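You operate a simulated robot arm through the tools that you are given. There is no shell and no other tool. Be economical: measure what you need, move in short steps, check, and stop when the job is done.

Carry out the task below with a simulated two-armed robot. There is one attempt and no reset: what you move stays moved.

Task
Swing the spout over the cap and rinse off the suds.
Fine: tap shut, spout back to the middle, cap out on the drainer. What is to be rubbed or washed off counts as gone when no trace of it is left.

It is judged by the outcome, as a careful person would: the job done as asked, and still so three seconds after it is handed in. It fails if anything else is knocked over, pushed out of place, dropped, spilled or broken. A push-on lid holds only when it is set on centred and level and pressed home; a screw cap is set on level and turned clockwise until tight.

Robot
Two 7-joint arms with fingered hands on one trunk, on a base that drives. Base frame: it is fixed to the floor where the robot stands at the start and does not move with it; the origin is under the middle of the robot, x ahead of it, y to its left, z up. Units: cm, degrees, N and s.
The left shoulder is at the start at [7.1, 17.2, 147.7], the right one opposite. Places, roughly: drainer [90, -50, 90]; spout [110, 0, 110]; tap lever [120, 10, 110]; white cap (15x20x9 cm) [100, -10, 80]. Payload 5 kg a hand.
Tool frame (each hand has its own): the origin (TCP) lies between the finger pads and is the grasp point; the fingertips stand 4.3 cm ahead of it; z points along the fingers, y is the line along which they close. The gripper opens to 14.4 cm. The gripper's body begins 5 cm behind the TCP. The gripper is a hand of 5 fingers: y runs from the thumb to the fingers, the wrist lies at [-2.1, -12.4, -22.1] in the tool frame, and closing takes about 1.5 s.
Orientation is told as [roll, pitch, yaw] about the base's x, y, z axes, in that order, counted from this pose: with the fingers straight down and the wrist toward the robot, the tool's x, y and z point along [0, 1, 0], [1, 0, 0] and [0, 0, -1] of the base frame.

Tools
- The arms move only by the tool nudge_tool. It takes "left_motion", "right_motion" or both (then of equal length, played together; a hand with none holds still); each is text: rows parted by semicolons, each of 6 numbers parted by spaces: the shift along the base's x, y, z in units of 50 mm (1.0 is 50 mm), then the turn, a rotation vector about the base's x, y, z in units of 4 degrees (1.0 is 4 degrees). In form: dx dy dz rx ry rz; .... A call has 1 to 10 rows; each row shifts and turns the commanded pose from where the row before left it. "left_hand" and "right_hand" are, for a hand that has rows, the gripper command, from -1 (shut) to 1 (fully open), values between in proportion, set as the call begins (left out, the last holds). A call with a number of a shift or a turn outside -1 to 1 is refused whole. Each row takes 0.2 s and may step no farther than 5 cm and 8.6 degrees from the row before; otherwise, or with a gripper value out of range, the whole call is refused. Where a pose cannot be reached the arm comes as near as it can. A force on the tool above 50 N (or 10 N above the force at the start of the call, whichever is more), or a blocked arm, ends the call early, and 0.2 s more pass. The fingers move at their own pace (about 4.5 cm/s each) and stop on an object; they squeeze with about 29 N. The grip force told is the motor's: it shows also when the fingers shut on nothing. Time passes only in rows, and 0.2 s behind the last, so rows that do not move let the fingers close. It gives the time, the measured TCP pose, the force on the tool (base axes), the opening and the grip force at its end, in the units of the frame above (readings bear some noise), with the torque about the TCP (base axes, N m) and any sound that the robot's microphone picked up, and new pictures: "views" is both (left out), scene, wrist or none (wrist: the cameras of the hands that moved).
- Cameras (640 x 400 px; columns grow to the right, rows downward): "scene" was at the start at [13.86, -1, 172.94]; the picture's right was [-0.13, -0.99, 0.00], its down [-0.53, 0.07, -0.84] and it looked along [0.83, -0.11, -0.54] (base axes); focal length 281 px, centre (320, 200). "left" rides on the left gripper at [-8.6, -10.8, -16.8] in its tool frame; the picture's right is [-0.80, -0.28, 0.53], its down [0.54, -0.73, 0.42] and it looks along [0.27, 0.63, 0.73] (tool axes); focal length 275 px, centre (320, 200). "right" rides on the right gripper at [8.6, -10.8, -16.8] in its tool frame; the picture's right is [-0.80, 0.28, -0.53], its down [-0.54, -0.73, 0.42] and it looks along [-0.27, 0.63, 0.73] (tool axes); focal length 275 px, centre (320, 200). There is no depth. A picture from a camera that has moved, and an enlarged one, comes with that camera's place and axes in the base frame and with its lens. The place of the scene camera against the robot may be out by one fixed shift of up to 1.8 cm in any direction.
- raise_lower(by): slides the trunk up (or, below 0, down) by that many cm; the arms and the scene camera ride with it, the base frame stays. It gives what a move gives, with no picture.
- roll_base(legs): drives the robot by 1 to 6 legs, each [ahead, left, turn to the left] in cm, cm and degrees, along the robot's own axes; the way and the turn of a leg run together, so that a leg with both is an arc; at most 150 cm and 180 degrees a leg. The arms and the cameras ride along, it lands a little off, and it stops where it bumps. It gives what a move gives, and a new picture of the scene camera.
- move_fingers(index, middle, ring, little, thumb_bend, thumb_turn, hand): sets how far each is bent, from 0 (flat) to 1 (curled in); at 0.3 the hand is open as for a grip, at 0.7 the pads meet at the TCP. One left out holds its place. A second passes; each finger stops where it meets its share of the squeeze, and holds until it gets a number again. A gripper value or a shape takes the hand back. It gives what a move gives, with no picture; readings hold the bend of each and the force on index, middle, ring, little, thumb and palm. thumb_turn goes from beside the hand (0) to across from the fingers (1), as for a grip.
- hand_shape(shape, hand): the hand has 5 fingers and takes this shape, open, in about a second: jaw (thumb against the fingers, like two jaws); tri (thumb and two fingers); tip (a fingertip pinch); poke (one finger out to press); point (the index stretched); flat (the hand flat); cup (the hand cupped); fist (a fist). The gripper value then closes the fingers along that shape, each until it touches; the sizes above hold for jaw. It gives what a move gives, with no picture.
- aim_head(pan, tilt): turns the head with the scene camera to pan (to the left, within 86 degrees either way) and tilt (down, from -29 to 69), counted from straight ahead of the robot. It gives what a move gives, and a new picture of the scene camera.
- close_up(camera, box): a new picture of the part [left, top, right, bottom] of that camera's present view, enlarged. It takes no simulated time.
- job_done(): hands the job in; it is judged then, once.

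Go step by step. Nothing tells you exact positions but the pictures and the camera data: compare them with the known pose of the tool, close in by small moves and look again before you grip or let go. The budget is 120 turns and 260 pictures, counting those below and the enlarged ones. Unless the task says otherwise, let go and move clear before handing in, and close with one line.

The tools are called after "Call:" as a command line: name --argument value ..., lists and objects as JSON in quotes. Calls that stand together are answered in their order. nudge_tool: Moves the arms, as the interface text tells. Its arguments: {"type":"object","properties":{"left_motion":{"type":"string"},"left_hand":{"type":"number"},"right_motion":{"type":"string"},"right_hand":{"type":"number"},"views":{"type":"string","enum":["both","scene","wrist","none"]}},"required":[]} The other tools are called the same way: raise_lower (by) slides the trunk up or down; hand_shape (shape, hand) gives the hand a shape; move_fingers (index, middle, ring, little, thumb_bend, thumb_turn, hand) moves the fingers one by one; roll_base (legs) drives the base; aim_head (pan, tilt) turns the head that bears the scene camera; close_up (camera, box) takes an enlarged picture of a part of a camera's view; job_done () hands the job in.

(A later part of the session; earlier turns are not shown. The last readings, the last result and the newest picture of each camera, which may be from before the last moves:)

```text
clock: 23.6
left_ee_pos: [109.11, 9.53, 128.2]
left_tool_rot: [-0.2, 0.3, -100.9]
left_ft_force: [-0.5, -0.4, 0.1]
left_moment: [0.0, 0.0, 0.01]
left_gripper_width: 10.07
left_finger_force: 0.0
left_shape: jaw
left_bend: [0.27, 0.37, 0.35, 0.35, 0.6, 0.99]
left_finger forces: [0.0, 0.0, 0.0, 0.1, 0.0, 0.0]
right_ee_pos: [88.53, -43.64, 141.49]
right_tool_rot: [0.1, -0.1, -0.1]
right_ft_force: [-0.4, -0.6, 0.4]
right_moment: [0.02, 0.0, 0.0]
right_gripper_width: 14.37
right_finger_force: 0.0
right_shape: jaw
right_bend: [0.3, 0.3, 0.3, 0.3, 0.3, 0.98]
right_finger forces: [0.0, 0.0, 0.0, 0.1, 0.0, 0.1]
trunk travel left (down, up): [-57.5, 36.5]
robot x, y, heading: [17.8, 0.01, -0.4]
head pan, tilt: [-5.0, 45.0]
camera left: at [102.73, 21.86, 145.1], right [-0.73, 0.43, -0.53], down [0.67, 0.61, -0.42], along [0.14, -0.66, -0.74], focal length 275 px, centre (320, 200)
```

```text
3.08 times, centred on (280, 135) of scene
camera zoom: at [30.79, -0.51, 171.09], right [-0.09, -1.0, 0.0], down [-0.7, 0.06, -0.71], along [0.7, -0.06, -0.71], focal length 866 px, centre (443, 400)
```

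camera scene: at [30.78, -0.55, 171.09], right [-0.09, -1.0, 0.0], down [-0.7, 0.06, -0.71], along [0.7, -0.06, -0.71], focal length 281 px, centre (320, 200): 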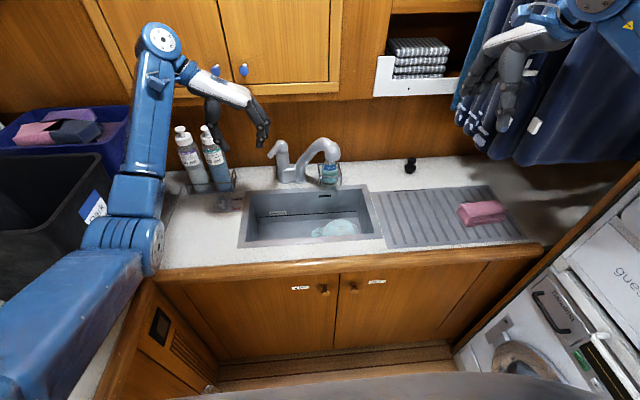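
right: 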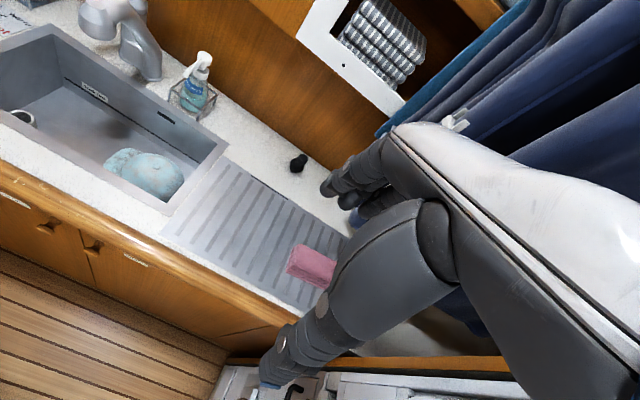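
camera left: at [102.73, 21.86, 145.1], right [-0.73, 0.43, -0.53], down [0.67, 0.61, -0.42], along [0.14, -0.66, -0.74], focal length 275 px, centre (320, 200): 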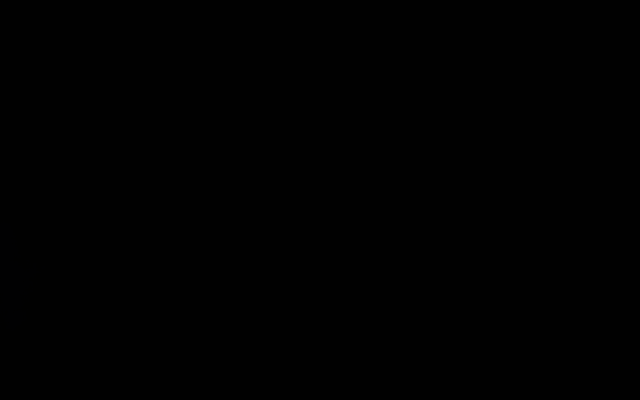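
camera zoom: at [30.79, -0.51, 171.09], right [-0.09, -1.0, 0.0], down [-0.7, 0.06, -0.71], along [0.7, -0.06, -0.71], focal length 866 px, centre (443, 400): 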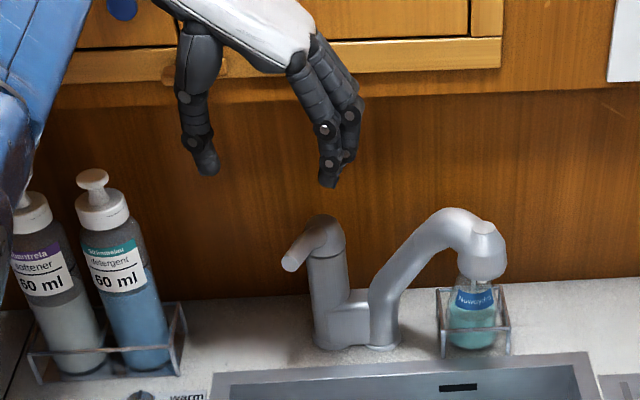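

The wrist camera is blocked, but the scene shows the thumb and fingers straddling the lever's line. I'll descend over it carefully.

Call:
nudge_tool --left_motion "0 -0.05 -0.8 0 0 0; 0 0 -0.8 0 0 0; 0 0 -0.7 0 0 0; 0 0 0 0 0 0" --views "wrist"

Call:
close_up --camera "scene" --box '[220, 90, 340, 200]'

```text
clock: 24.6
left_ee_pos: [108.89, 9.18, 116.74]
left_tool_rot: [-0.2, 0.4, -100.9]
left_ft_force: [-0.2, -0.8, 0.2]
left_moment: [-0.02, 0.0, 0.02]
left_gripper_width: 10.05
left_finger_force: 0.1
left_shape: jaw
left_bend: [0.27, 0.37, 0.35, 0.35, 0.6, 0.99]
left_finger forces: [0.0, 0.1, 0.0, 0.0, 0.0, 0.1]
right_ee_pos: [88.47, -43.78, 141.47]
right_tool_rot: [0.0, 0.0, -0.2]
right_ft_force: [0.0, 0.1, 0.8]
right_moment: [0.03, 0.0, -0.01]
right_gripper_width: 14.35
right_finger_force: 0.1
right_shape: jaw
right_bend: [0.3, 0.3, 0.3, 0.3, 0.3, 0.98]
right_finger forces: [0.1, 0.1, 0.0, 0.0, 0.1, 0.1]
trunk travel left (down, up): [-57.5, 36.5]
robot x, y, heading: [17.28, -0.22, -0.2]
head pan, tilt: [-5.0, 45.0]
camera left: at [102.52, 21.46, 133.7], right [-0.73, 0.43, -0.53], down [0.67, 0.61, -0.42], along [0.14, -0.66, -0.74], focal length 275 px, centre (320, 200)
```

left: 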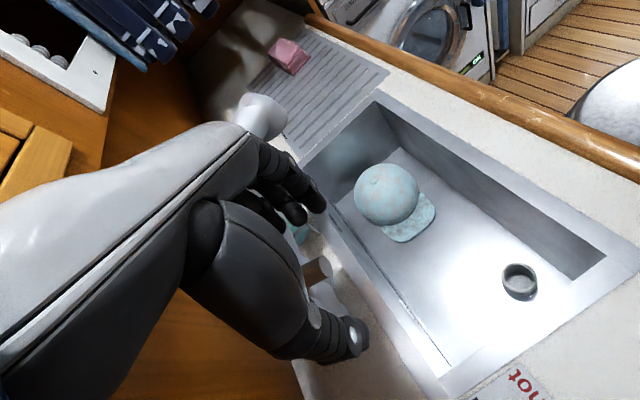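

```text
3.64 times, centred on (280, 145) of scene
camera zoom: at [30.74, -0.57, 171.09], right [-0.09, -1.0, 0.0], down [-0.7, 0.06, -0.71], along [0.7, -0.06, -0.71], focal length 1023 px, centre (466, 400)
```

zoom: 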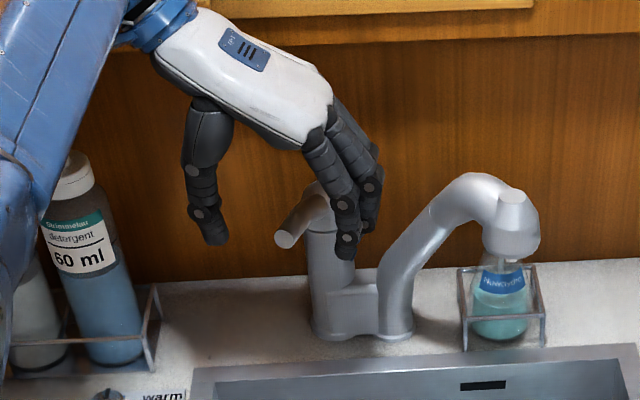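

The lever lies between thumb and fingers. I lower a little more and close gently.

Call:
nudge_tool --left_motion "0.1 0 -0.5 0 0 0; 0 0 0 0 0 0" --views "none"

Call:
nudge_tool --left_motion "0 0 0 0 0 0; 0 0 0 0 0 0; 0 0 0 0 0 0; 0 0 0 0 0 0; 0 0 0 0 0 0; 0 0 0 0 0 0; 0 0 0 0 0 0" --left_hand -1 --views "wrist"

Call:
close_up --camera "scene" --box '[220, 90, 340, 200]'

```text
clock: 25.2
left_ee_pos: [109.47, 8.97, 114.06]
left_tool_rot: [-0.3, 0.3, -100.9]
left_ft_force: [-0.6, -0.5, 0.1]
left_moment: [0.01, 0.02, -0.03]
left_gripper_width: 10.06
left_finger_force: 0.0
left_shape: jaw
left_bend: [0.27, 0.37, 0.35, 0.35, 0.6, 0.99]
left_finger forces: [0.0, 0.0, 0.1, 0.0, 0.0, 0.0]
right_ee_pos: [88.46, -43.58, 141.63]
right_tool_rot: [0.0, 0.0, 0.0]
right_ft_force: [0.4, 0.3, 0.3]
right_moment: [0.0, -0.02, 0.04]
right_gripper_width: 14.37
right_finger_force: 0.1
right_shape: jaw
right_bend: [0.3, 0.3, 0.3, 0.3, 0.3, 0.98]
right_finger forces: [0.0, 0.0, 0.0, 0.1, 0.1, 0.0]
trunk travel left (down, up): [-57.5, 36.5]
robot x, y, heading: [17.83, 0.08, -0.3]
head pan, tilt: [-5.0, 45.0]
```

```text
clock: 26.8
left_ee_pos: [109.53, 9.02, 114.19]
left_tool_rot: [-0.2, 0.4, -100.8]
left_ft_force: [-0.3, 1.7, 0.1]
left_moment: [-0.1, -0.07, -0.35]
left_gripper_width: 0.21
left_finger_force: 28.9
left_shape: jaw
left_bend: [0.7, 0.7, 0.64, 0.58, 0.74, 1.0]
left_finger forces: [3.9, 4.5, 2.6, 3.8, 24.4, 0.1]
right_ee_pos: [88.6, -43.6, 141.6]
right_tool_rot: [0.0, 0.0, 0.0]
right_ft_force: [0.3, 0.0, -0.2]
right_moment: [0.03, 0.0, 0.01]
right_gripper_width: 14.37
right_finger_force: 0.0
right_shape: jaw
right_bend: [0.3, 0.3, 0.3, 0.3, 0.3, 0.98]
right_finger forces: [0.0, 0.1, 0.0, 0.0, 0.0, 0.1]
trunk travel left (down, up): [-57.5, 36.5]
robot x, y, heading: [17.66, -0.27, -0.2]
head pan, tilt: [-5.0, 45.0]
camera left: at [103.12, 21.33, 131.01], right [-0.73, 0.43, -0.53], down [0.67, 0.61, -0.42], along [0.14, -0.66, -0.74], focal length 275 px, centre (320, 200)
```

left: 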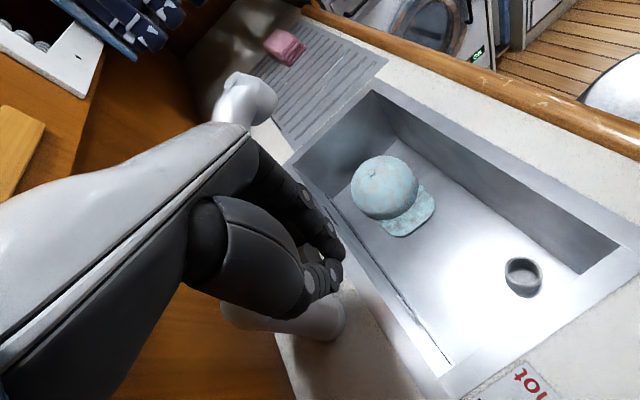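

```text
3.64 times, centred on (280, 145) of scene
camera zoom: at [30.78, -0.53, 171.09], right [-0.09, -1.0, 0.0], down [-0.7, 0.06, -0.71], along [0.7, -0.06, -0.71], focal length 1023 px, centre (466, 400)
```

zoom: 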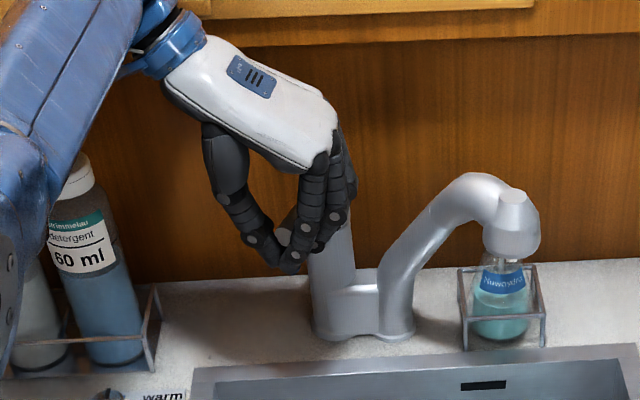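

The fingers are closed around the lever with tips meeting beneath it. I lift gently and watch for water.

Call:
nudge_tool --left_motion "0 0 0.2 0 0 0; 0 0 0.2 0 0 0; 0 0 0.2 0 0 0; 0 0 0 0 0 0" --views "wrist"

Call:
close_up --camera "scene" --box '[220, 90, 360, 250]'

```text
clock: 27.8
left_ee_pos: [109.42, 8.98, 117.21]
left_tool_rot: [-0.3, 0.4, -100.9]
left_ft_force: [-0.6, -4.2, -0.6]
left_moment: [-0.05, 0.03, -0.21]
left_gripper_width: 0.22
left_finger_force: 28.6
left_shape: jaw
left_bend: [0.7, 0.7, 0.67, 0.71, 0.75, 1.0]
left_finger forces: [0.0, 0.0, 3.4, 1.7, 0.1, 0.0]
right_ee_pos: [88.57, -43.74, 141.54]
right_tool_rot: [0.1, 0.0, -0.1]
right_ft_force: [-1.1, 0.4, -0.8]
right_moment: [0.01, 0.0, 0.0]
right_gripper_width: 14.35
right_finger_force: 0.0
right_shape: jaw
right_bend: [0.3, 0.3, 0.3, 0.3, 0.3, 0.98]
right_finger forces: [0.1, 0.1, 0.0, 0.1, 0.0, 0.0]
trunk travel left (down, up): [-57.5, 36.5]
robot x, y, heading: [17.49, -0.25, -0.4]
head pan, tilt: [-5.0, 45.0]
camera left: at [103.15, 21.29, 134.1], right [-0.73, 0.43, -0.53], down [0.67, 0.61, -0.42], along [0.14, -0.66, -0.74], focal length 275 px, centre (320, 200)
```

left: 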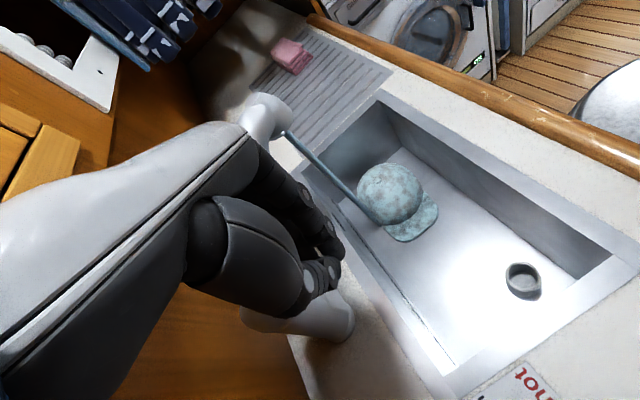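

```text
2.50 times, centred on (290, 170) of scene
camera zoom: at [30.79, -0.65, 171.09], right [-0.09, -1.0, 0.0], down [-0.7, 0.06, -0.71], along [0.7, -0.06, -0.71], focal length 704 px, centre (395, 275)
```

zoom: 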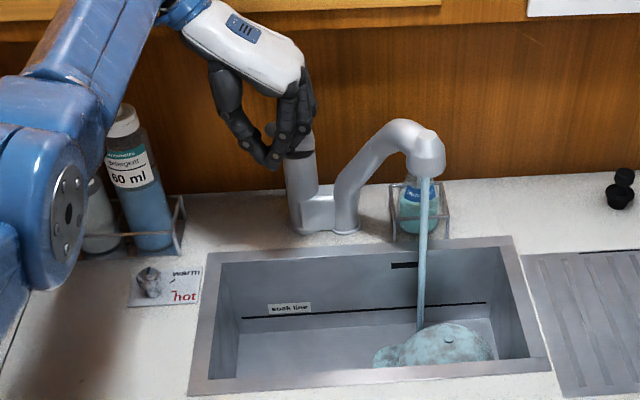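

Water is running onto the cap's back edge. I'll let it run a couple of seconds and look at the cap.

Call:
nudge_tool --left_motion "0 0 0 0 0 0; 0 0 0 0 0 0; 0 0 0 0 0 0; 0 0 0 0 0 0; 0 0 0 0 0 0; 0 0 0 0 0 0; 0 0 0 0 0 0; 0 0 0 0 0 0; 0 0 0 0 0 0; 0 0 0 0 0 0" --views "none"

Call:
close_up --camera "left" --box '[240, 80, 480, 260]'

Call:
close_up --camera "right" --box '[0, 0, 320, 220]'

```text
clock: 30.0
left_ee_pos: [109.43, 9.03, 117.14]
left_tool_rot: [-0.2, 0.4, -100.9]
left_ft_force: [-0.8, -5.4, -0.9]
left_moment: [-0.1, 0.01, -0.29]
left_gripper_width: 0.19
left_finger_force: 28.9
left_shape: jaw
left_bend: [0.7, 0.7, 0.67, 0.71, 0.75, 1.0]
left_finger forces: [0.1, 0.0, 3.9, 2.4, 0.0, 0.0]
right_ee_pos: [88.53, -43.74, 141.56]
right_tool_rot: [0.0, 0.0, -0.1]
right_ft_force: [1.2, -0.7, 0.4]
right_moment: [0.02, 0.01, -0.01]
right_gripper_width: 14.38
right_finger_force: 0.0
right_shape: jaw
right_bend: [0.3, 0.3, 0.3, 0.3, 0.3, 0.98]
right_finger forces: [0.1, 0.1, 0.0, 0.0, 0.1, 0.0]
trunk travel left (down, up): [-57.5, 36.5]
robot x, y, heading: [17.7, 0.1, -0.2]
head pan, tilt: [-5.0, 45.0]
```

```text
2.22 times, centred on (360, 170) of left
camera zoom: at [103.13, 21.32, 134.1], right [-0.73, 0.43, -0.53], down [0.67, 0.61, -0.42], along [0.14, -0.66, -0.74], focal length 612 px, centre (231, 267)
```

zoom: 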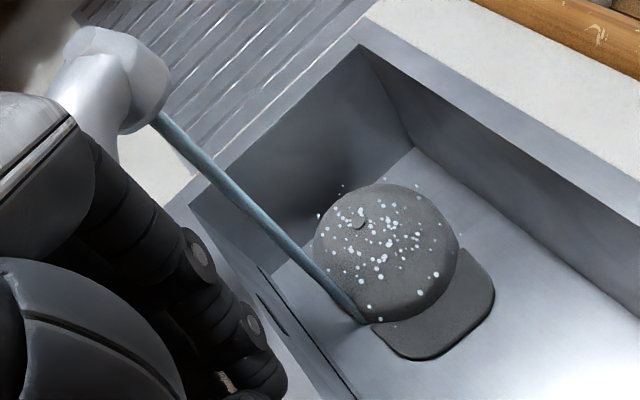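

```text
1.82 times, centred on (160, 110) of right
camera zoom: at [77.7, -35.05, 158.28], right [0.28, -0.8, 0.53], down [-0.73, -0.54, -0.42], along [0.63, -0.27, -0.73], focal length 500 px, centre (611, 364)
```

zoom: 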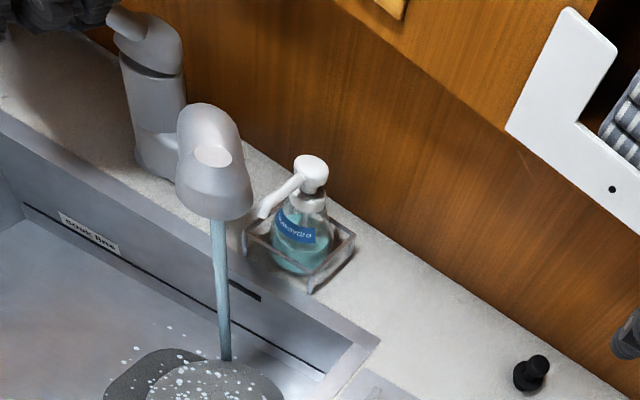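

The wash is quickly clearing; white flecks remain. I'll keep the water running.

Call:
nudge_tool --left_motion "0 0 0 0 0 0; 0 0 0 0 0 0; 0 0 0 0 0 0; 0 0 0 0 0 0; 0 0 0 0 0 0; 0 0 0 0 0 0; 0 0 0 0 0 0; 0 0 0 0 0 0; 0 0 0 0 0 0; 0 0 0 0 0 0" --views "none"

Call:
nudge_tool --left_motion "0 0 0 0 0 0; 0 0 0 0 0 0; 0 0 0 0 0 0; 0 0 0 0 0 0; 0 0 0 0 0 0; 0 0 0 0 0 0; 0 0 0 0 0 0; 0 0 0 0 0 0; 0 0 0 0 0 0; 0 0 0 0 0 0" --views "none"

Call:
close_up --camera "left" --box '[300, 120, 480, 260]'

```text
clock: 32.2
left_ee_pos: [109.43, 9.12, 117.24]
left_tool_rot: [-0.2, 0.4, -100.9]
left_ft_force: [-0.2, -6.2, -0.6]
left_moment: [-0.09, 0.01, -0.27]
left_gripper_width: 0.19
left_finger_force: 28.9
left_shape: jaw
left_bend: [0.7, 0.7, 0.67, 0.71, 0.75, 1.0]
left_finger forces: [0.0, 0.0, 3.9, 2.3, 0.1, 0.0]
right_ee_pos: [88.53, -43.73, 141.5]
right_tool_rot: [0.0, 0.0, -0.2]
right_ft_force: [1.2, -0.1, 0.2]
right_moment: [-0.02, 0.03, 0.01]
right_gripper_width: 14.36
right_finger_force: 0.1
right_shape: jaw
right_bend: [0.3, 0.3, 0.3, 0.3, 0.3, 0.98]
right_finger forces: [0.0, 0.0, 0.0, 0.1, 0.0, 0.1]
trunk travel left (down, up): [-57.5, 36.5]
robot x, y, heading: [17.57, 0.08, -0.0]
head pan, tilt: [-5.0, 45.0]
```

```text
clock: 34.4
left_ee_pos: [109.59, 9.15, 117.11]
left_tool_rot: [-0.2, 0.4, -100.9]
left_ft_force: [-0.7, -6.5, 0.4]
left_moment: [-0.11, 0.01, -0.31]
left_gripper_width: 0.18
left_finger_force: 28.7
left_shape: jaw
left_bend: [0.7, 0.7, 0.67, 0.71, 0.75, 1.0]
left_finger forces: [0.1, 0.0, 3.9, 2.5, 0.0, 0.1]
right_ee_pos: [88.54, -43.8, 141.57]
right_tool_rot: [0.0, 0.0, -0.2]
right_ft_force: [0.8, -0.3, -0.7]
right_moment: [0.01, -0.01, 0.01]
right_gripper_width: 14.34
right_finger_force: 0.1
right_shape: jaw
right_bend: [0.3, 0.3, 0.3, 0.3, 0.3, 0.98]
right_finger forces: [0.0, 0.1, 0.1, 0.0, 0.0, 0.1]
trunk travel left (down, up): [-57.5, 36.5]
robot x, y, heading: [18.03, 0.05, -0.0]
head pan, tilt: [-5.0, 45.0]
```

```text
2.86 times, centred on (390, 190) of left
camera zoom: at [103.13, 21.32, 134.1], right [-0.73, 0.43, -0.53], down [0.67, 0.61, -0.42], along [0.14, -0.66, -0.74], focal length 786 px, centre (120, 229)
```

zoom: 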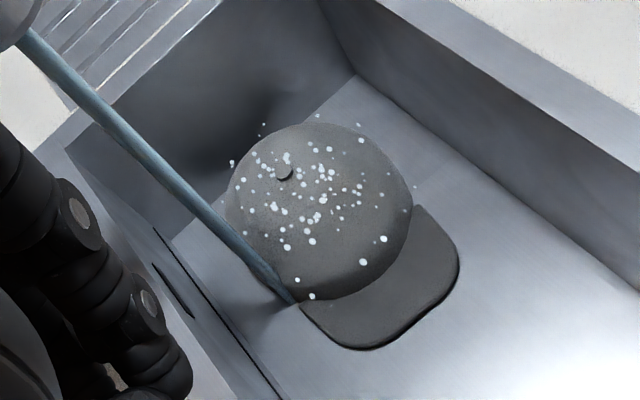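

The suds film is gone; the flecks may just be splash droplets. I'll shut the tap to check: lower the hand to push the lever back down.

Call:
nudge_tool --left_motion "0 0 -0.2 0 0 0; 0 0 -0.2 0 0 0; 0 0 -0.2 0 0 0; 0 0 0 0 0 0" --views "none"

Call:
close_up --camera "left" --box '[240, 80, 480, 260]'

Call:
close_up --camera "scene" --box '[220, 90, 360, 250]'

```text
clock: 35.4
left_ee_pos: [109.5, 9.32, 114.17]
left_tool_rot: [-0.3, 0.3, -100.8]
left_ft_force: [-0.6, -3.6, -1.0]
left_moment: [0.0, 0.06, -0.19]
left_gripper_width: 0.21
left_finger_force: 28.6
left_shape: jaw
left_bend: [0.7, 0.7, 0.7, 0.53, 0.75, 1.0]
left_finger forces: [0.0, 0.0, 1.8, 2.3, 0.1, 0.0]
right_ee_pos: [88.46, -43.67, 141.59]
right_tool_rot: [0.0, 0.0, 0.0]
right_ft_force: [0.3, -0.7, 0.2]
right_moment: [0.0, 0.0, -0.01]
right_gripper_width: 14.38
right_finger_force: 0.0
right_shape: jaw
right_bend: [0.3, 0.3, 0.3, 0.3, 0.3, 0.98]
right_finger forces: [0.1, 0.0, 0.1, 0.1, 0.1, 0.0]
trunk travel left (down, up): [-57.5, 36.5]
robot x, y, heading: [17.62, -0.15, -0.2]
head pan, tilt: [-5.0, 45.0]
```

```text
2.22 times, centred on (360, 170) of left
camera zoom: at [103.08, 21.54, 130.97], right [-0.73, 0.43, -0.53], down [0.67, 0.61, -0.42], along [0.14, -0.66, -0.74], focal length 612 px, centre (231, 267)
```

zoom: 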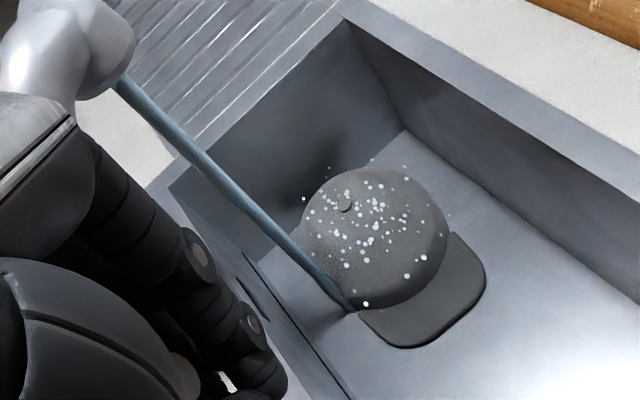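

```text
2.50 times, centred on (290, 170) of scene
camera zoom: at [30.68, -0.58, 171.09], right [-0.09, -1.0, 0.0], down [-0.7, 0.06, -0.71], along [0.7, -0.06, -0.71], focal length 704 px, centre (395, 275)
```

zoom: 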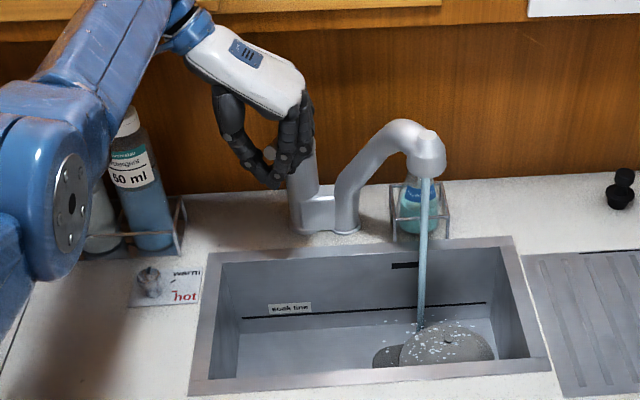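

The tap still runs—the lever stayed up inside my loose grip. I'll open, rise, close the fingers and press the lever down from above.

Call:
nudge_tool --left_motion "0 0 0 0 0 0; 0 0 0 0 0 0; 0 0 0 0 0 0; 0 0 0 0 0 0; 0 0 0.6 0 0 0; 0 0 0.6 0 0 0; 0 0 0.6 0 0 0; 0 0 0.6 0 0 0; 0 0 0 0 0 0" --left_hand 0.4 --views "none"

Call:
nudge_tool --left_motion "0 0 0 0 0 0; 0 0 0 0 0 0; 0 0 0 0 0 0; 0 0 0 0 0 0; 0 0 0 0 0 0; 0 0 0 0 0 0" --left_hand -1 --views "none"

Call:
close_up --camera "scene" --box '[220, 90, 360, 250]'

```text
clock: 37.4
left_ee_pos: [109.25, 9.31, 126.07]
left_tool_rot: [-0.2, 0.3, -100.8]
left_ft_force: [-0.3, 0.6, -0.3]
left_moment: [-0.03, -0.01, -0.02]
left_gripper_width: 10.09
left_finger_force: 0.0
left_shape: jaw
left_bend: [0.27, 0.37, 0.35, 0.35, 0.6, 0.99]
left_finger forces: [0.1, 0.2, 0.1, 0.0, 0.0, 0.0]
right_ee_pos: [88.46, -43.72, 141.55]
right_tool_rot: [0.0, 0.0, -0.2]
right_ft_force: [0.1, 0.2, -0.7]
right_moment: [-0.03, -0.01, 0.0]
right_gripper_width: 14.37
right_finger_force: 0.1
right_shape: jaw
right_bend: [0.3, 0.3, 0.3, 0.3, 0.3, 0.98]
right_finger forces: [0.0, 0.0, 0.0, 0.0, 0.0, 0.0]
trunk travel left (down, up): [-57.5, 36.5]
robot x, y, heading: [17.47, -0.2, -0.2]
head pan, tilt: [-5.0, 45.0]
```

```text
clock: 38.8
left_ee_pos: [109.31, 9.15, 126.13]
left_tool_rot: [-0.2, 0.3, -100.9]
left_ft_force: [0.0, 0.3, 0.7]
left_moment: [0.02, 0.01, 0.01]
left_gripper_width: 0.0
left_finger_force: 9.5
left_shape: jaw
left_bend: [0.7, 0.7, 0.7, 0.7, 0.58, 1.0]
left_finger forces: [0.0, 0.1, 0.0, 0.0, 0.0, 0.1]
right_ee_pos: [88.48, -43.64, 141.52]
right_tool_rot: [0.0, 0.0, -0.1]
right_ft_force: [0.0, 0.9, 0.5]
right_moment: [-0.01, 0.01, 0.0]
right_gripper_width: 14.34
right_finger_force: 0.1
right_shape: jaw
right_bend: [0.3, 0.3, 0.3, 0.3, 0.3, 0.98]
right_finger forces: [0.1, 0.1, 0.0, 0.0, 0.1, 0.1]
trunk travel left (down, up): [-57.5, 36.5]
robot x, y, heading: [17.29, -0.3, -0.1]
head pan, tilt: [-5.0, 45.0]
```

```text
2.50 times, centred on (290, 170) of scene
camera zoom: at [30.78, -0.54, 171.09], right [-0.09, -1.0, 0.0], down [-0.7, 0.06, -0.71], along [0.7, -0.06, -0.71], focal length 704 px, centre (395, 275)
```

zoom: 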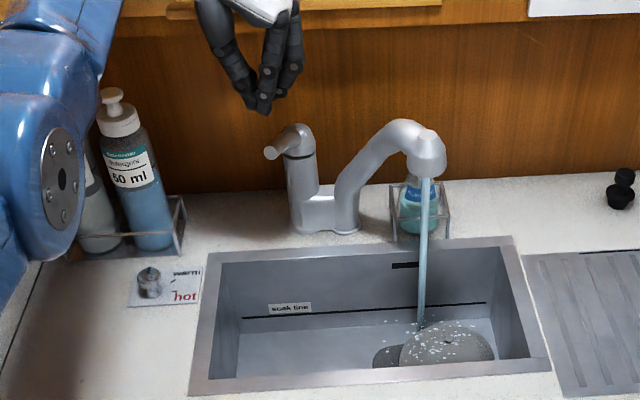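

The lever is slightly raised and free below the closed fingers. I press down in small steps.

Call:
nudge_tool --left_motion "0.2 0 -0.5 0 0 0; 0 0 -0.5 0 0 0; 0 0 -0.3 0 0 0; 0 0 -0.2 0 0 0; 0 0 -0.1 0 0 0; 0 0 0 0 0 0" --views "none"

Call:
close_up --camera "scene" --box '[220, 90, 360, 250]'

```text
clock: 40.2
left_ee_pos: [110.1, 9.32, 118.24]
left_tool_rot: [-0.2, 0.3, -100.9]
left_ft_force: [-0.8, -1.0, 3.2]
left_moment: [-0.03, 0.05, -0.02]
left_gripper_width: 0.0
left_finger_force: 28.4
left_shape: jaw
left_bend: [0.7, 0.7, 0.7, 0.7, 0.59, 1.0]
left_finger forces: [0.0, 0.0, 0.0, 0.1, 0.1, 0.0]
left hand out of reach, approached as far as the arm can: row 3
right_ee_pos: [88.48, -43.71, 141.61]
right_tool_rot: [0.0, 0.1, -0.1]
right_ft_force: [-0.2, -0.1, -0.5]
right_moment: [-0.01, 0.04, -0.01]
right_gripper_width: 14.4
right_finger_force: 0.1
right_shape: jaw
right_bend: [0.3, 0.3, 0.3, 0.3, 0.3, 0.98]
right_finger forces: [0.1, 0.0, 0.0, 0.0, 0.0, 0.0]
trunk travel left (down, up): [-57.5, 36.5]
robot x, y, heading: [17.88, 0.45, -0.1]
head pan, tilt: [-5.0, 45.0]
```

```text
2.50 times, centred on (290, 170) of scene
camera zoom: at [30.69, -0.52, 171.1], right [-0.09, -1.0, 0.0], down [-0.7, 0.06, -0.71], along [0.7, -0.06, -0.71], focal length 704 px, centre (395, 275)
```

zoom: 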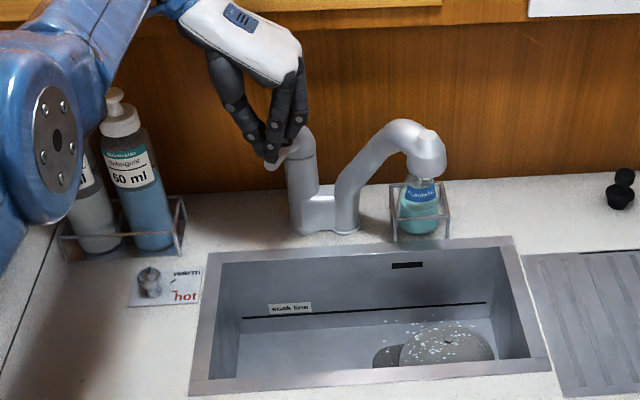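

Water has stopped. I press a little more for certainty, then rise and check whether the flecks persist.

Call:
nudge_tool --left_motion "0 0 -0.1 0 0 0; 0 0 -0.1 0 0 0; 0 0 0 0 0 0; 0 0 0.6 0 0 0; 0 0 0.6 0 0 0; 0 0 0.6 0 0 0; 0 0 0.2 0 0 0; 0 0 0 0 0 0" --views "wrist"

Call:
close_up --camera "scene" --box '[230, 120, 370, 250]'

Call:
close_up --camera "scene" --box '[295, 210, 365, 250]'

```text
clock: 42.0
left_ee_pos: [110.13, 9.37, 127.12]
left_tool_rot: [-0.3, 0.3, -100.8]
left_ft_force: [-0.2, -0.2, 0.5]
left_moment: [-0.05, 0.02, 0.0]
left_gripper_width: 0.0
left_finger_force: 28.7
left_shape: jaw
left_bend: [0.7, 0.7, 0.7, 0.7, 0.59, 1.0]
left_finger forces: [0.1, 0.1, 0.1, 0.0, 0.0, 0.1]
left hand out of reach, approached as far as the arm can: row 1
right_ee_pos: [88.6, -43.77, 141.48]
right_tool_rot: [0.0, 0.1, 0.0]
right_ft_force: [-0.3, 0.6, 0.4]
right_moment: [0.01, 0.02, -0.02]
right_gripper_width: 14.37
right_finger_force: 0.1
right_shape: jaw
right_bend: [0.3, 0.3, 0.3, 0.3, 0.3, 0.98]
right_finger forces: [0.0, 0.0, 0.1, 0.0, 0.0, 0.1]
trunk travel left (down, up): [-57.5, 36.5]
robot x, y, heading: [17.89, -0.44, 0.0]
head pan, tilt: [-5.0, 45.0]
camera left: at [103.75, 21.59, 144.12], right [-0.73, 0.43, -0.53], down [0.67, 0.61, -0.42], along [0.14, -0.66, -0.74], focal length 275 px, centre (320, 200)
```

left: 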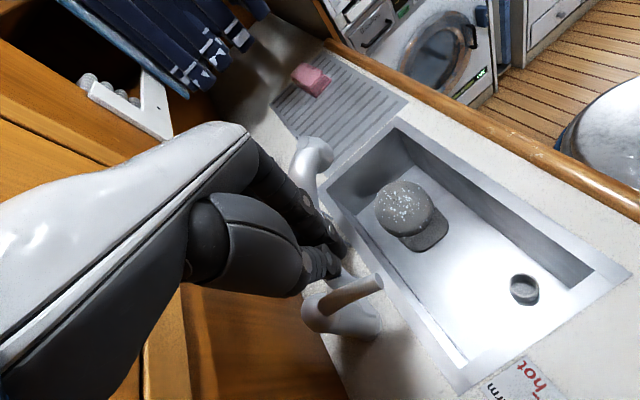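

```text
3.08 times, centred on (300, 185) of scene
camera zoom: at [30.76, -0.52, 171.09], right [-0.09, -1.0, 0.0], down [-0.7, 0.06, -0.71], along [0.7, -0.06, -0.71], focal length 866 px, centre (382, 246)
```

zoom: 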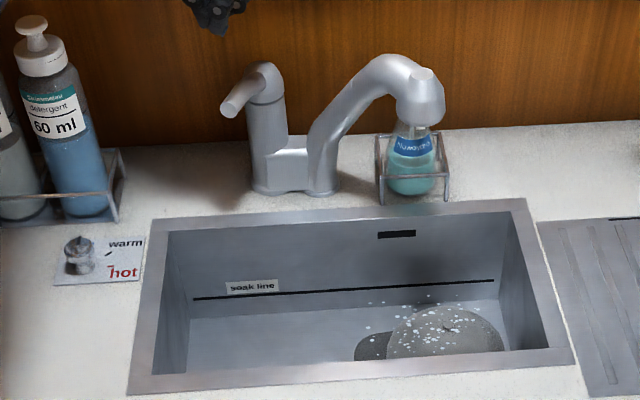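

```text
9.14 times, centred on (330, 230) of scene
camera zoom: at [30.76, -0.52, 171.09], right [-0.09, -1.0, 0.0], down [-0.7, 0.06, -0.71], along [0.7, -0.06, -0.71], focal length 2573 px, centre (229, -74)
```

zoom: 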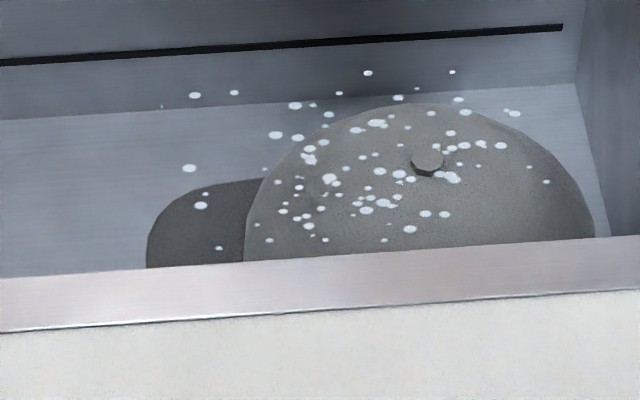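

Flecks hang on and around the crown and persist with the water off. I'll bring the right hand nearer for a better view, and see whether they change with time.

Call:
nudge_tool --right_motion "0 0.6 -0.6 0 0 0; 0 0.6 -0.6 0 0 0; 0 0.6 -0.6 0 0 0; 0 0.6 -0.6 0 0 0; 0 0.6 -0.6 0 0 0; 0 0.6 0 0 0 0; 0 0 0 0 0 0" --left_motion "-0.6 0.4 0 0 0 0; -0.6 0.4 0 0 0 0; -0.6 0.4 0 0 0 0; 0 0.4 0 0 0 0; 0 0 0 0 0 0; 0 0 0 0 0 0; 0 0 0 0 0 0"

Call:
close_up --camera "scene" --box '[295, 210, 365, 250]'

```text
clock: 43.6
left_ee_pos: [100.85, 17.4, 127.3]
left_tool_rot: [-0.2, 0.4, -100.9]
left_ft_force: [0.1, 0.0, 0.4]
left_moment: [0.0, -0.03, -0.01]
left_gripper_width: 0.0
left_finger_force: 29.3
left_shape: jaw
left_bend: [0.7, 0.7, 0.7, 0.7, 0.59, 1.0]
left_finger forces: [0.0, 0.0, 0.1, 0.1, 0.1, 0.0]
right_ee_pos: [88.27, -26.02, 126.31]
right_tool_rot: [0.0, 0.0, -0.1]
right_ft_force: [0.4, 0.1, -0.1]
right_moment: [0.01, 0.01, -0.01]
right_gripper_width: 14.38
right_finger_force: 0.2
right_shape: jaw
right_bend: [0.3, 0.3, 0.3, 0.3, 0.3, 0.98]
right_finger forces: [0.0, 0.1, 0.1, 0.0, 0.0, 0.0]
trunk travel left (down, up): [-57.5, 36.5]
robot x, y, heading: [17.55, 0.04, -0.3]
head pan, tilt: [-5.0, 45.0]
camera scene: at [30.75, -0.6, 171.09], right [-0.09, -1.0, 0.0], down [-0.7, 0.06, -0.71], along [0.7, -0.06, -0.71], focal length 281 px, centre (320, 200)
camera right: at [77.48, -17.17, 143.05], right [0.28, -0.8, 0.53], down [-0.73, -0.54, -0.42], along [0.63, -0.27, -0.73], focal length 275 px, centre (320, 200)
camera left: at [94.46, 29.58, 144.23], right [-0.73, 0.43, -0.53], down [0.67, 0.61, -0.42], along [0.14, -0.66, -0.74], focal length 275 px, centre (320, 200)
```

scene: 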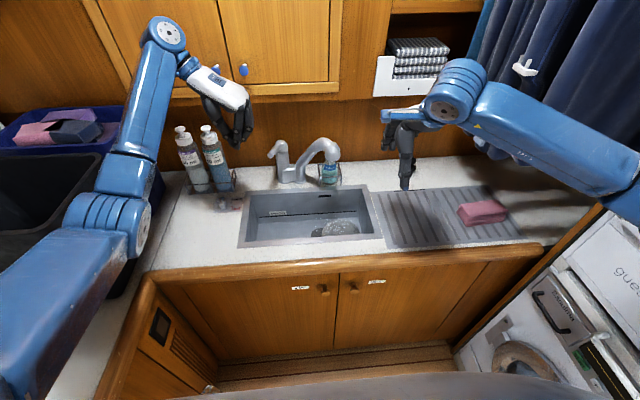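
right: 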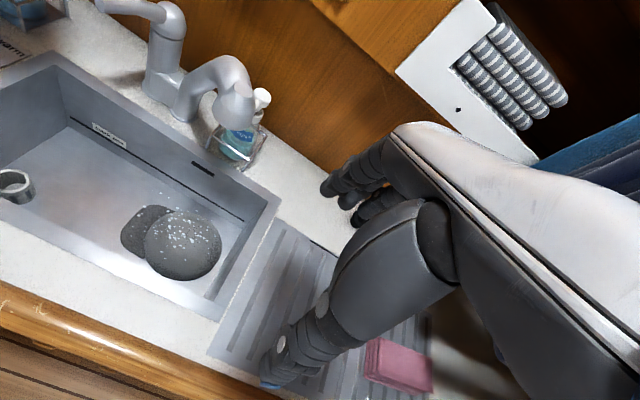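
left: 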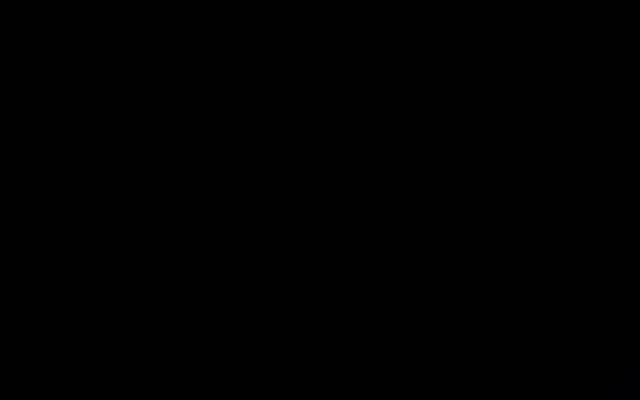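

```text
9.14 times, centred on (330, 230) of scene
camera zoom: at [30.75, -0.6, 171.09], right [-0.09, -1.0, 0.0], down [-0.7, 0.06, -0.71], along [0.7, -0.06, -0.71], focal length 2573 px, centre (229, -74)
```

zoom: 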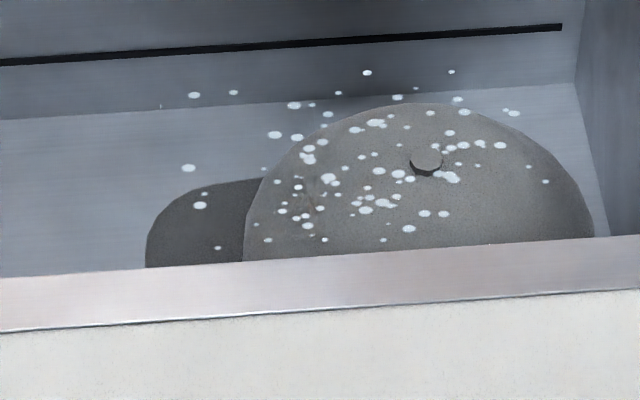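

The flecks are static. I'll zoom from the right camera to place them in space.

Call:
close_up --camera "right" --box '[100, 170, 260, 290]'

```text
3.33 times, centred on (180, 230) of right
camera zoom: at [77.48, -17.17, 143.05], right [0.28, -0.8, 0.53], down [-0.73, -0.54, -0.42], along [0.63, -0.27, -0.73], focal length 918 px, centre (787, 100)
```

zoom: 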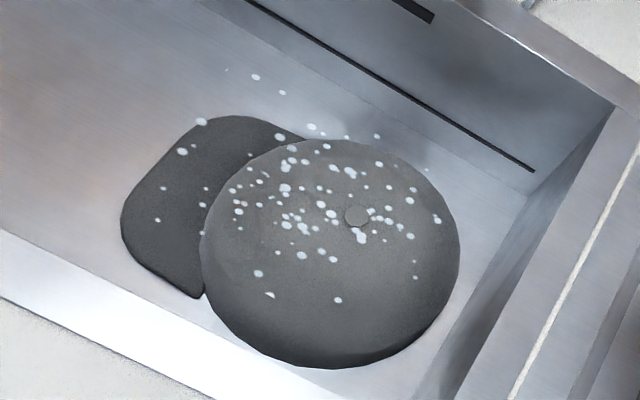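

Triangulating: the cap's button is at (100.4, -15.1, 85.2), sink floor z≈77.5, rim z≈95, sink x 88.7–110.6 with the right wall at y≈-24. I'll take the cap by its crown with the right hand, opened wide, and see whether the flecks follow it.

Call:
move_fingers --hand "right" --index 0.15 --middle 0.15 --ring 0.15 --little 0.15 --thumb_bend 0.15 --thumb_turn 1

Call:
nudge_tool --right_motion "0.2 0.7 -0.5 0 0 0; 0.2 0.7 -0.6 0 0 0; 0.2 0.7 -0.6 0 0 0; 0.2 0 -0.8 0 0 0; 0 0 -0.8 0 0 0; 0 0 -0.8 0 0 0; 0 0 0 0 0 0"

Call:
close_up --camera "scene" --box '[270, 120, 410, 260]'

```text
clock: 44.6
left_ee_pos: [100.88, 17.5, 127.29]
left_tool_rot: [-0.2, 0.3, -101.0]
left_ft_force: [0.1, 0.2, -0.5]
left_moment: [0.0, -0.04, 0.01]
left_gripper_width: 0.01
left_finger_force: 29.0
left_shape: jaw
left_bend: [0.7, 0.7, 0.7, 0.7, 0.59, 1.0]
left_finger forces: [0.1, 0.0, 0.0, 0.0, 0.1, 0.0]
right_ee_pos: [88.29, -25.86, 126.31]
right_tool_rot: [-0.1, 0.0, -0.1]
right_ft_force: [0.3, 0.5, 0.2]
right_moment: [0.01, 0.0, 0.0]
right_gripper_width: 19.67
right_finger_force: 0.0
right_shape: fingers
right_bend: [0.15, 0.15, 0.15, 0.15, 0.15, 0.96]
right_finger forces: [0.0, 0.1, 0.0, 0.0, 0.1, 0.0]
trunk travel left (down, up): [-57.5, 36.5]
robot x, y, heading: [17.6, 0.03, 0.1]
head pan, tilt: [-5.0, 45.0]
```

```text
clock: 46.2
left_ee_pos: [100.84, 17.38, 127.31]
left_tool_rot: [-0.2, 0.3, -101.0]
left_ft_force: [0.5, -0.2, -0.2]
left_moment: [0.01, 0.0, 0.03]
left_gripper_width: 0.01
left_finger_force: 29.2
left_shape: jaw
left_bend: [0.7, 0.7, 0.7, 0.7, 0.59, 1.0]
left_finger forces: [0.0, 0.0, 0.0, 0.0, 0.1, 0.0]
right_ee_pos: [92.42, -15.16, 105.62]
right_tool_rot: [0.0, 0.0, 0.0]
right_ft_force: [0.0, 0.4, -0.8]
right_moment: [-0.02, 0.04, -0.03]
right_gripper_width: 19.68
right_finger_force: 0.0
right_shape: fingers
right_bend: [0.15, 0.15, 0.15, 0.15, 0.15, 0.96]
right_finger forces: [0.1, 0.0, 0.0, 0.0, 0.0, 0.1]
trunk travel left (down, up): [-57.5, 36.5]
robot x, y, heading: [17.61, -0.15, 0.2]
head pan, tilt: [-5.0, 45.0]
camera scene: at [30.77, -0.51, 171.09], right [-0.09, -1.0, 0.0], down [-0.7, 0.06, -0.71], along [0.7, -0.06, -0.71], focal length 281 px, centre (320, 200)
camera right: at [81.43, -6.48, 122.35], right [0.28, -0.8, 0.53], down [-0.73, -0.54, -0.42], along [0.63, -0.27, -0.73], focal length 275 px, centre (320, 200)
```

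scene: 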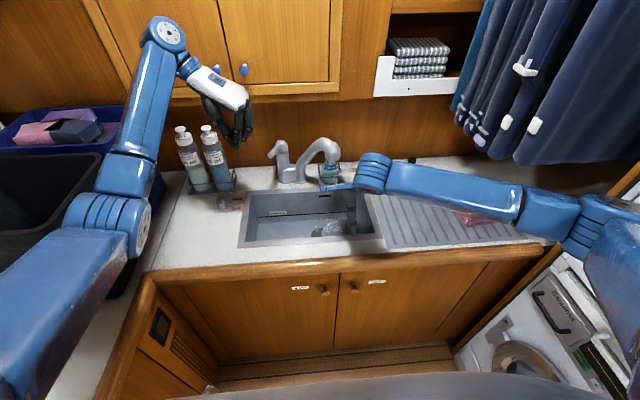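
right: 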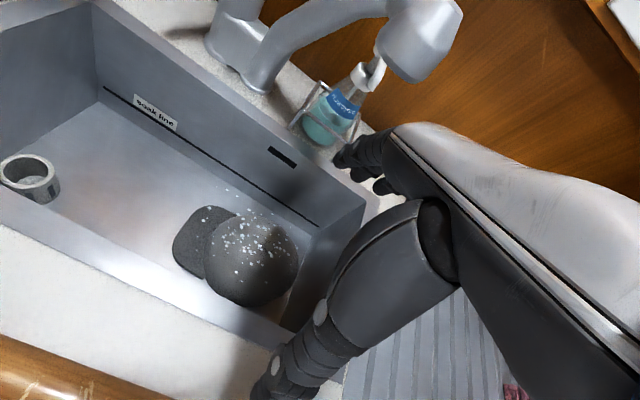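

```text
2.86 times, centred on (340, 190) of scene
camera zoom: at [30.77, -0.51, 171.09], right [-0.09, -1.0, 0.0], down [-0.7, 0.06, -0.71], along [0.7, -0.06, -0.71], focal length 804 px, centre (263, 229)
```

zoom: 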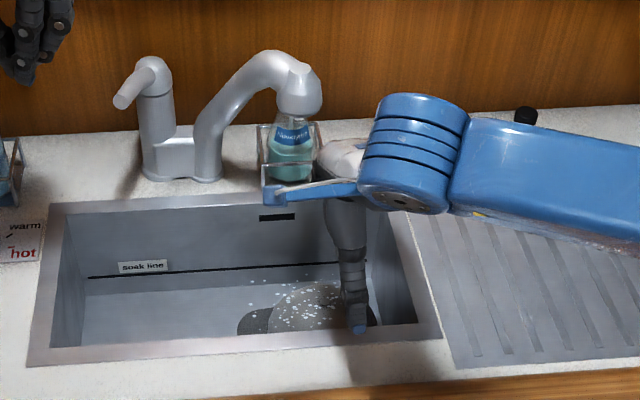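

The right forearm lies low toward the cloth; raising the trunk will straighten the arm as the hand goes down. I'll raise 10 cm, then lower the hand.

Call:
raise_lower --by 10

Call:
nudge_tool --right_motion "0 0 -1 0 0 0; 0 0 -1 0 0 0; 0 0 -1 0 0 0; 0.3 0 -0.3 0 0 0; 0 0 0 0 0 0"

Call:
close_up --camera "scene" --box '[270, 120, 410, 260]'

```text
clock: 47.6
left_ee_pos: [100.86, 17.33, 137.35]
left_tool_rot: [-0.2, 0.3, -100.9]
left_ft_force: [0.1, 0.5, 0.0]
left_moment: [0.0, -0.01, 0.02]
left_gripper_width: 0.0
left_finger_force: 28.8
left_shape: jaw
left_bend: [0.7, 0.7, 0.7, 0.7, 0.59, 1.0]
left_finger forces: [0.0, 0.0, 0.1, 0.0, 0.0, 0.0]
right_ee_pos: [92.22, -15.17, 115.66]
right_tool_rot: [-0.1, 0.0, -0.1]
right_ft_force: [-1.1, -0.7, 0.1]
right_moment: [0.0, 0.02, -0.1]
right_gripper_width: 19.62
right_finger_force: 0.9
right_shape: fingers
right_bend: [0.15, 0.15, 0.15, 0.15, 0.15, 0.96]
right_finger forces: [1.7, 0.0, 0.0, 0.0, 0.0, 0.0]
trunk travel left (down, up): [-67.5, 26.5]
robot x, y, heading: [17.86, -0.22, -0.0]
head pan, tilt: [-5.0, 45.0]
```

```text
clock: 48.8
left_ee_pos: [100.94, 17.43, 137.3]
left_tool_rot: [-0.2, 0.3, -100.9]
left_ft_force: [0.2, 0.5, 0.5]
left_moment: [0.01, -0.02, 0.0]
left_gripper_width: 0.01
left_finger_force: 28.9
left_shape: jaw
left_bend: [0.7, 0.7, 0.7, 0.7, 0.59, 1.0]
left_finger forces: [0.0, 0.0, 0.0, 0.1, 0.0, 0.0]
right_ee_pos: [94.01, -15.35, 99.09]
right_tool_rot: [0.0, 0.0, 0.1]
right_ft_force: [-0.3, -0.8, 0.0]
right_moment: [0.01, 0.0, -0.01]
right_gripper_width: 19.71
right_finger_force: 0.0
right_shape: fingers
right_bend: [0.15, 0.15, 0.15, 0.15, 0.15, 0.96]
right_finger forces: [0.0, 0.0, 0.1, 0.0, 0.0, 0.0]
trunk travel left (down, up): [-67.5, 26.5]
robot x, y, heading: [17.76, -0.11, -0.2]
head pan, tilt: [-5.0, 45.0]
camera scene: at [30.76, -0.53, 181.09], right [-0.09, -1.0, 0.0], down [-0.7, 0.06, -0.71], along [0.7, -0.06, -0.71], focal length 281 px, centre (320, 200)
camera right: at [83.11, -6.63, 115.79], right [0.28, -0.8, 0.53], down [-0.73, -0.54, -0.42], along [0.63, -0.27, -0.73], focal length 275 px, centre (320, 200)
```

scene: 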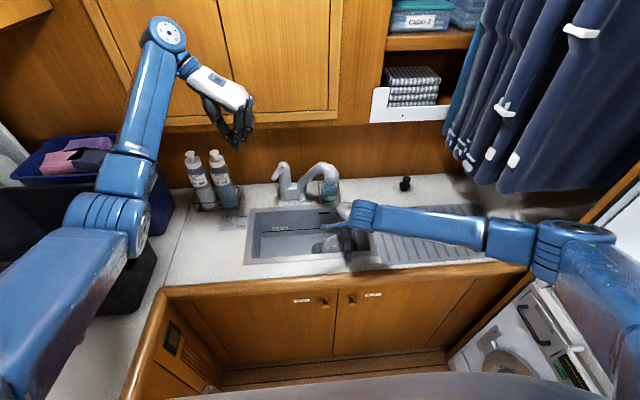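
right: 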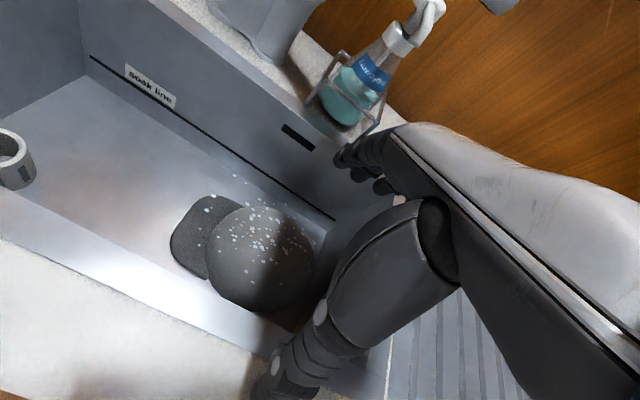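

```text
2.86 times, centred on (340, 190) of scene
camera zoom: at [30.76, -0.53, 181.09], right [-0.09, -1.0, 0.0], down [-0.7, 0.06, -0.71], along [0.7, -0.06, -0.71], focal length 804 px, centre (263, 229)
```

zoom: 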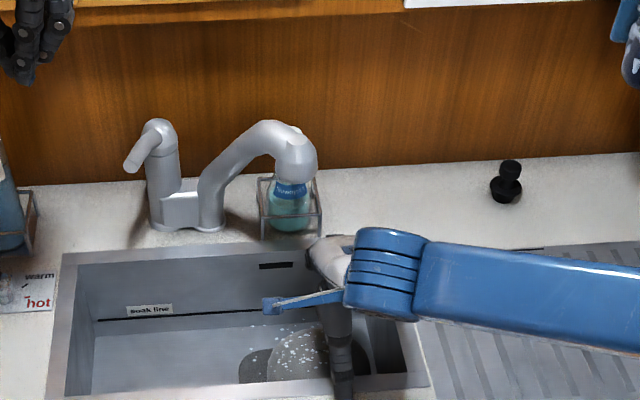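

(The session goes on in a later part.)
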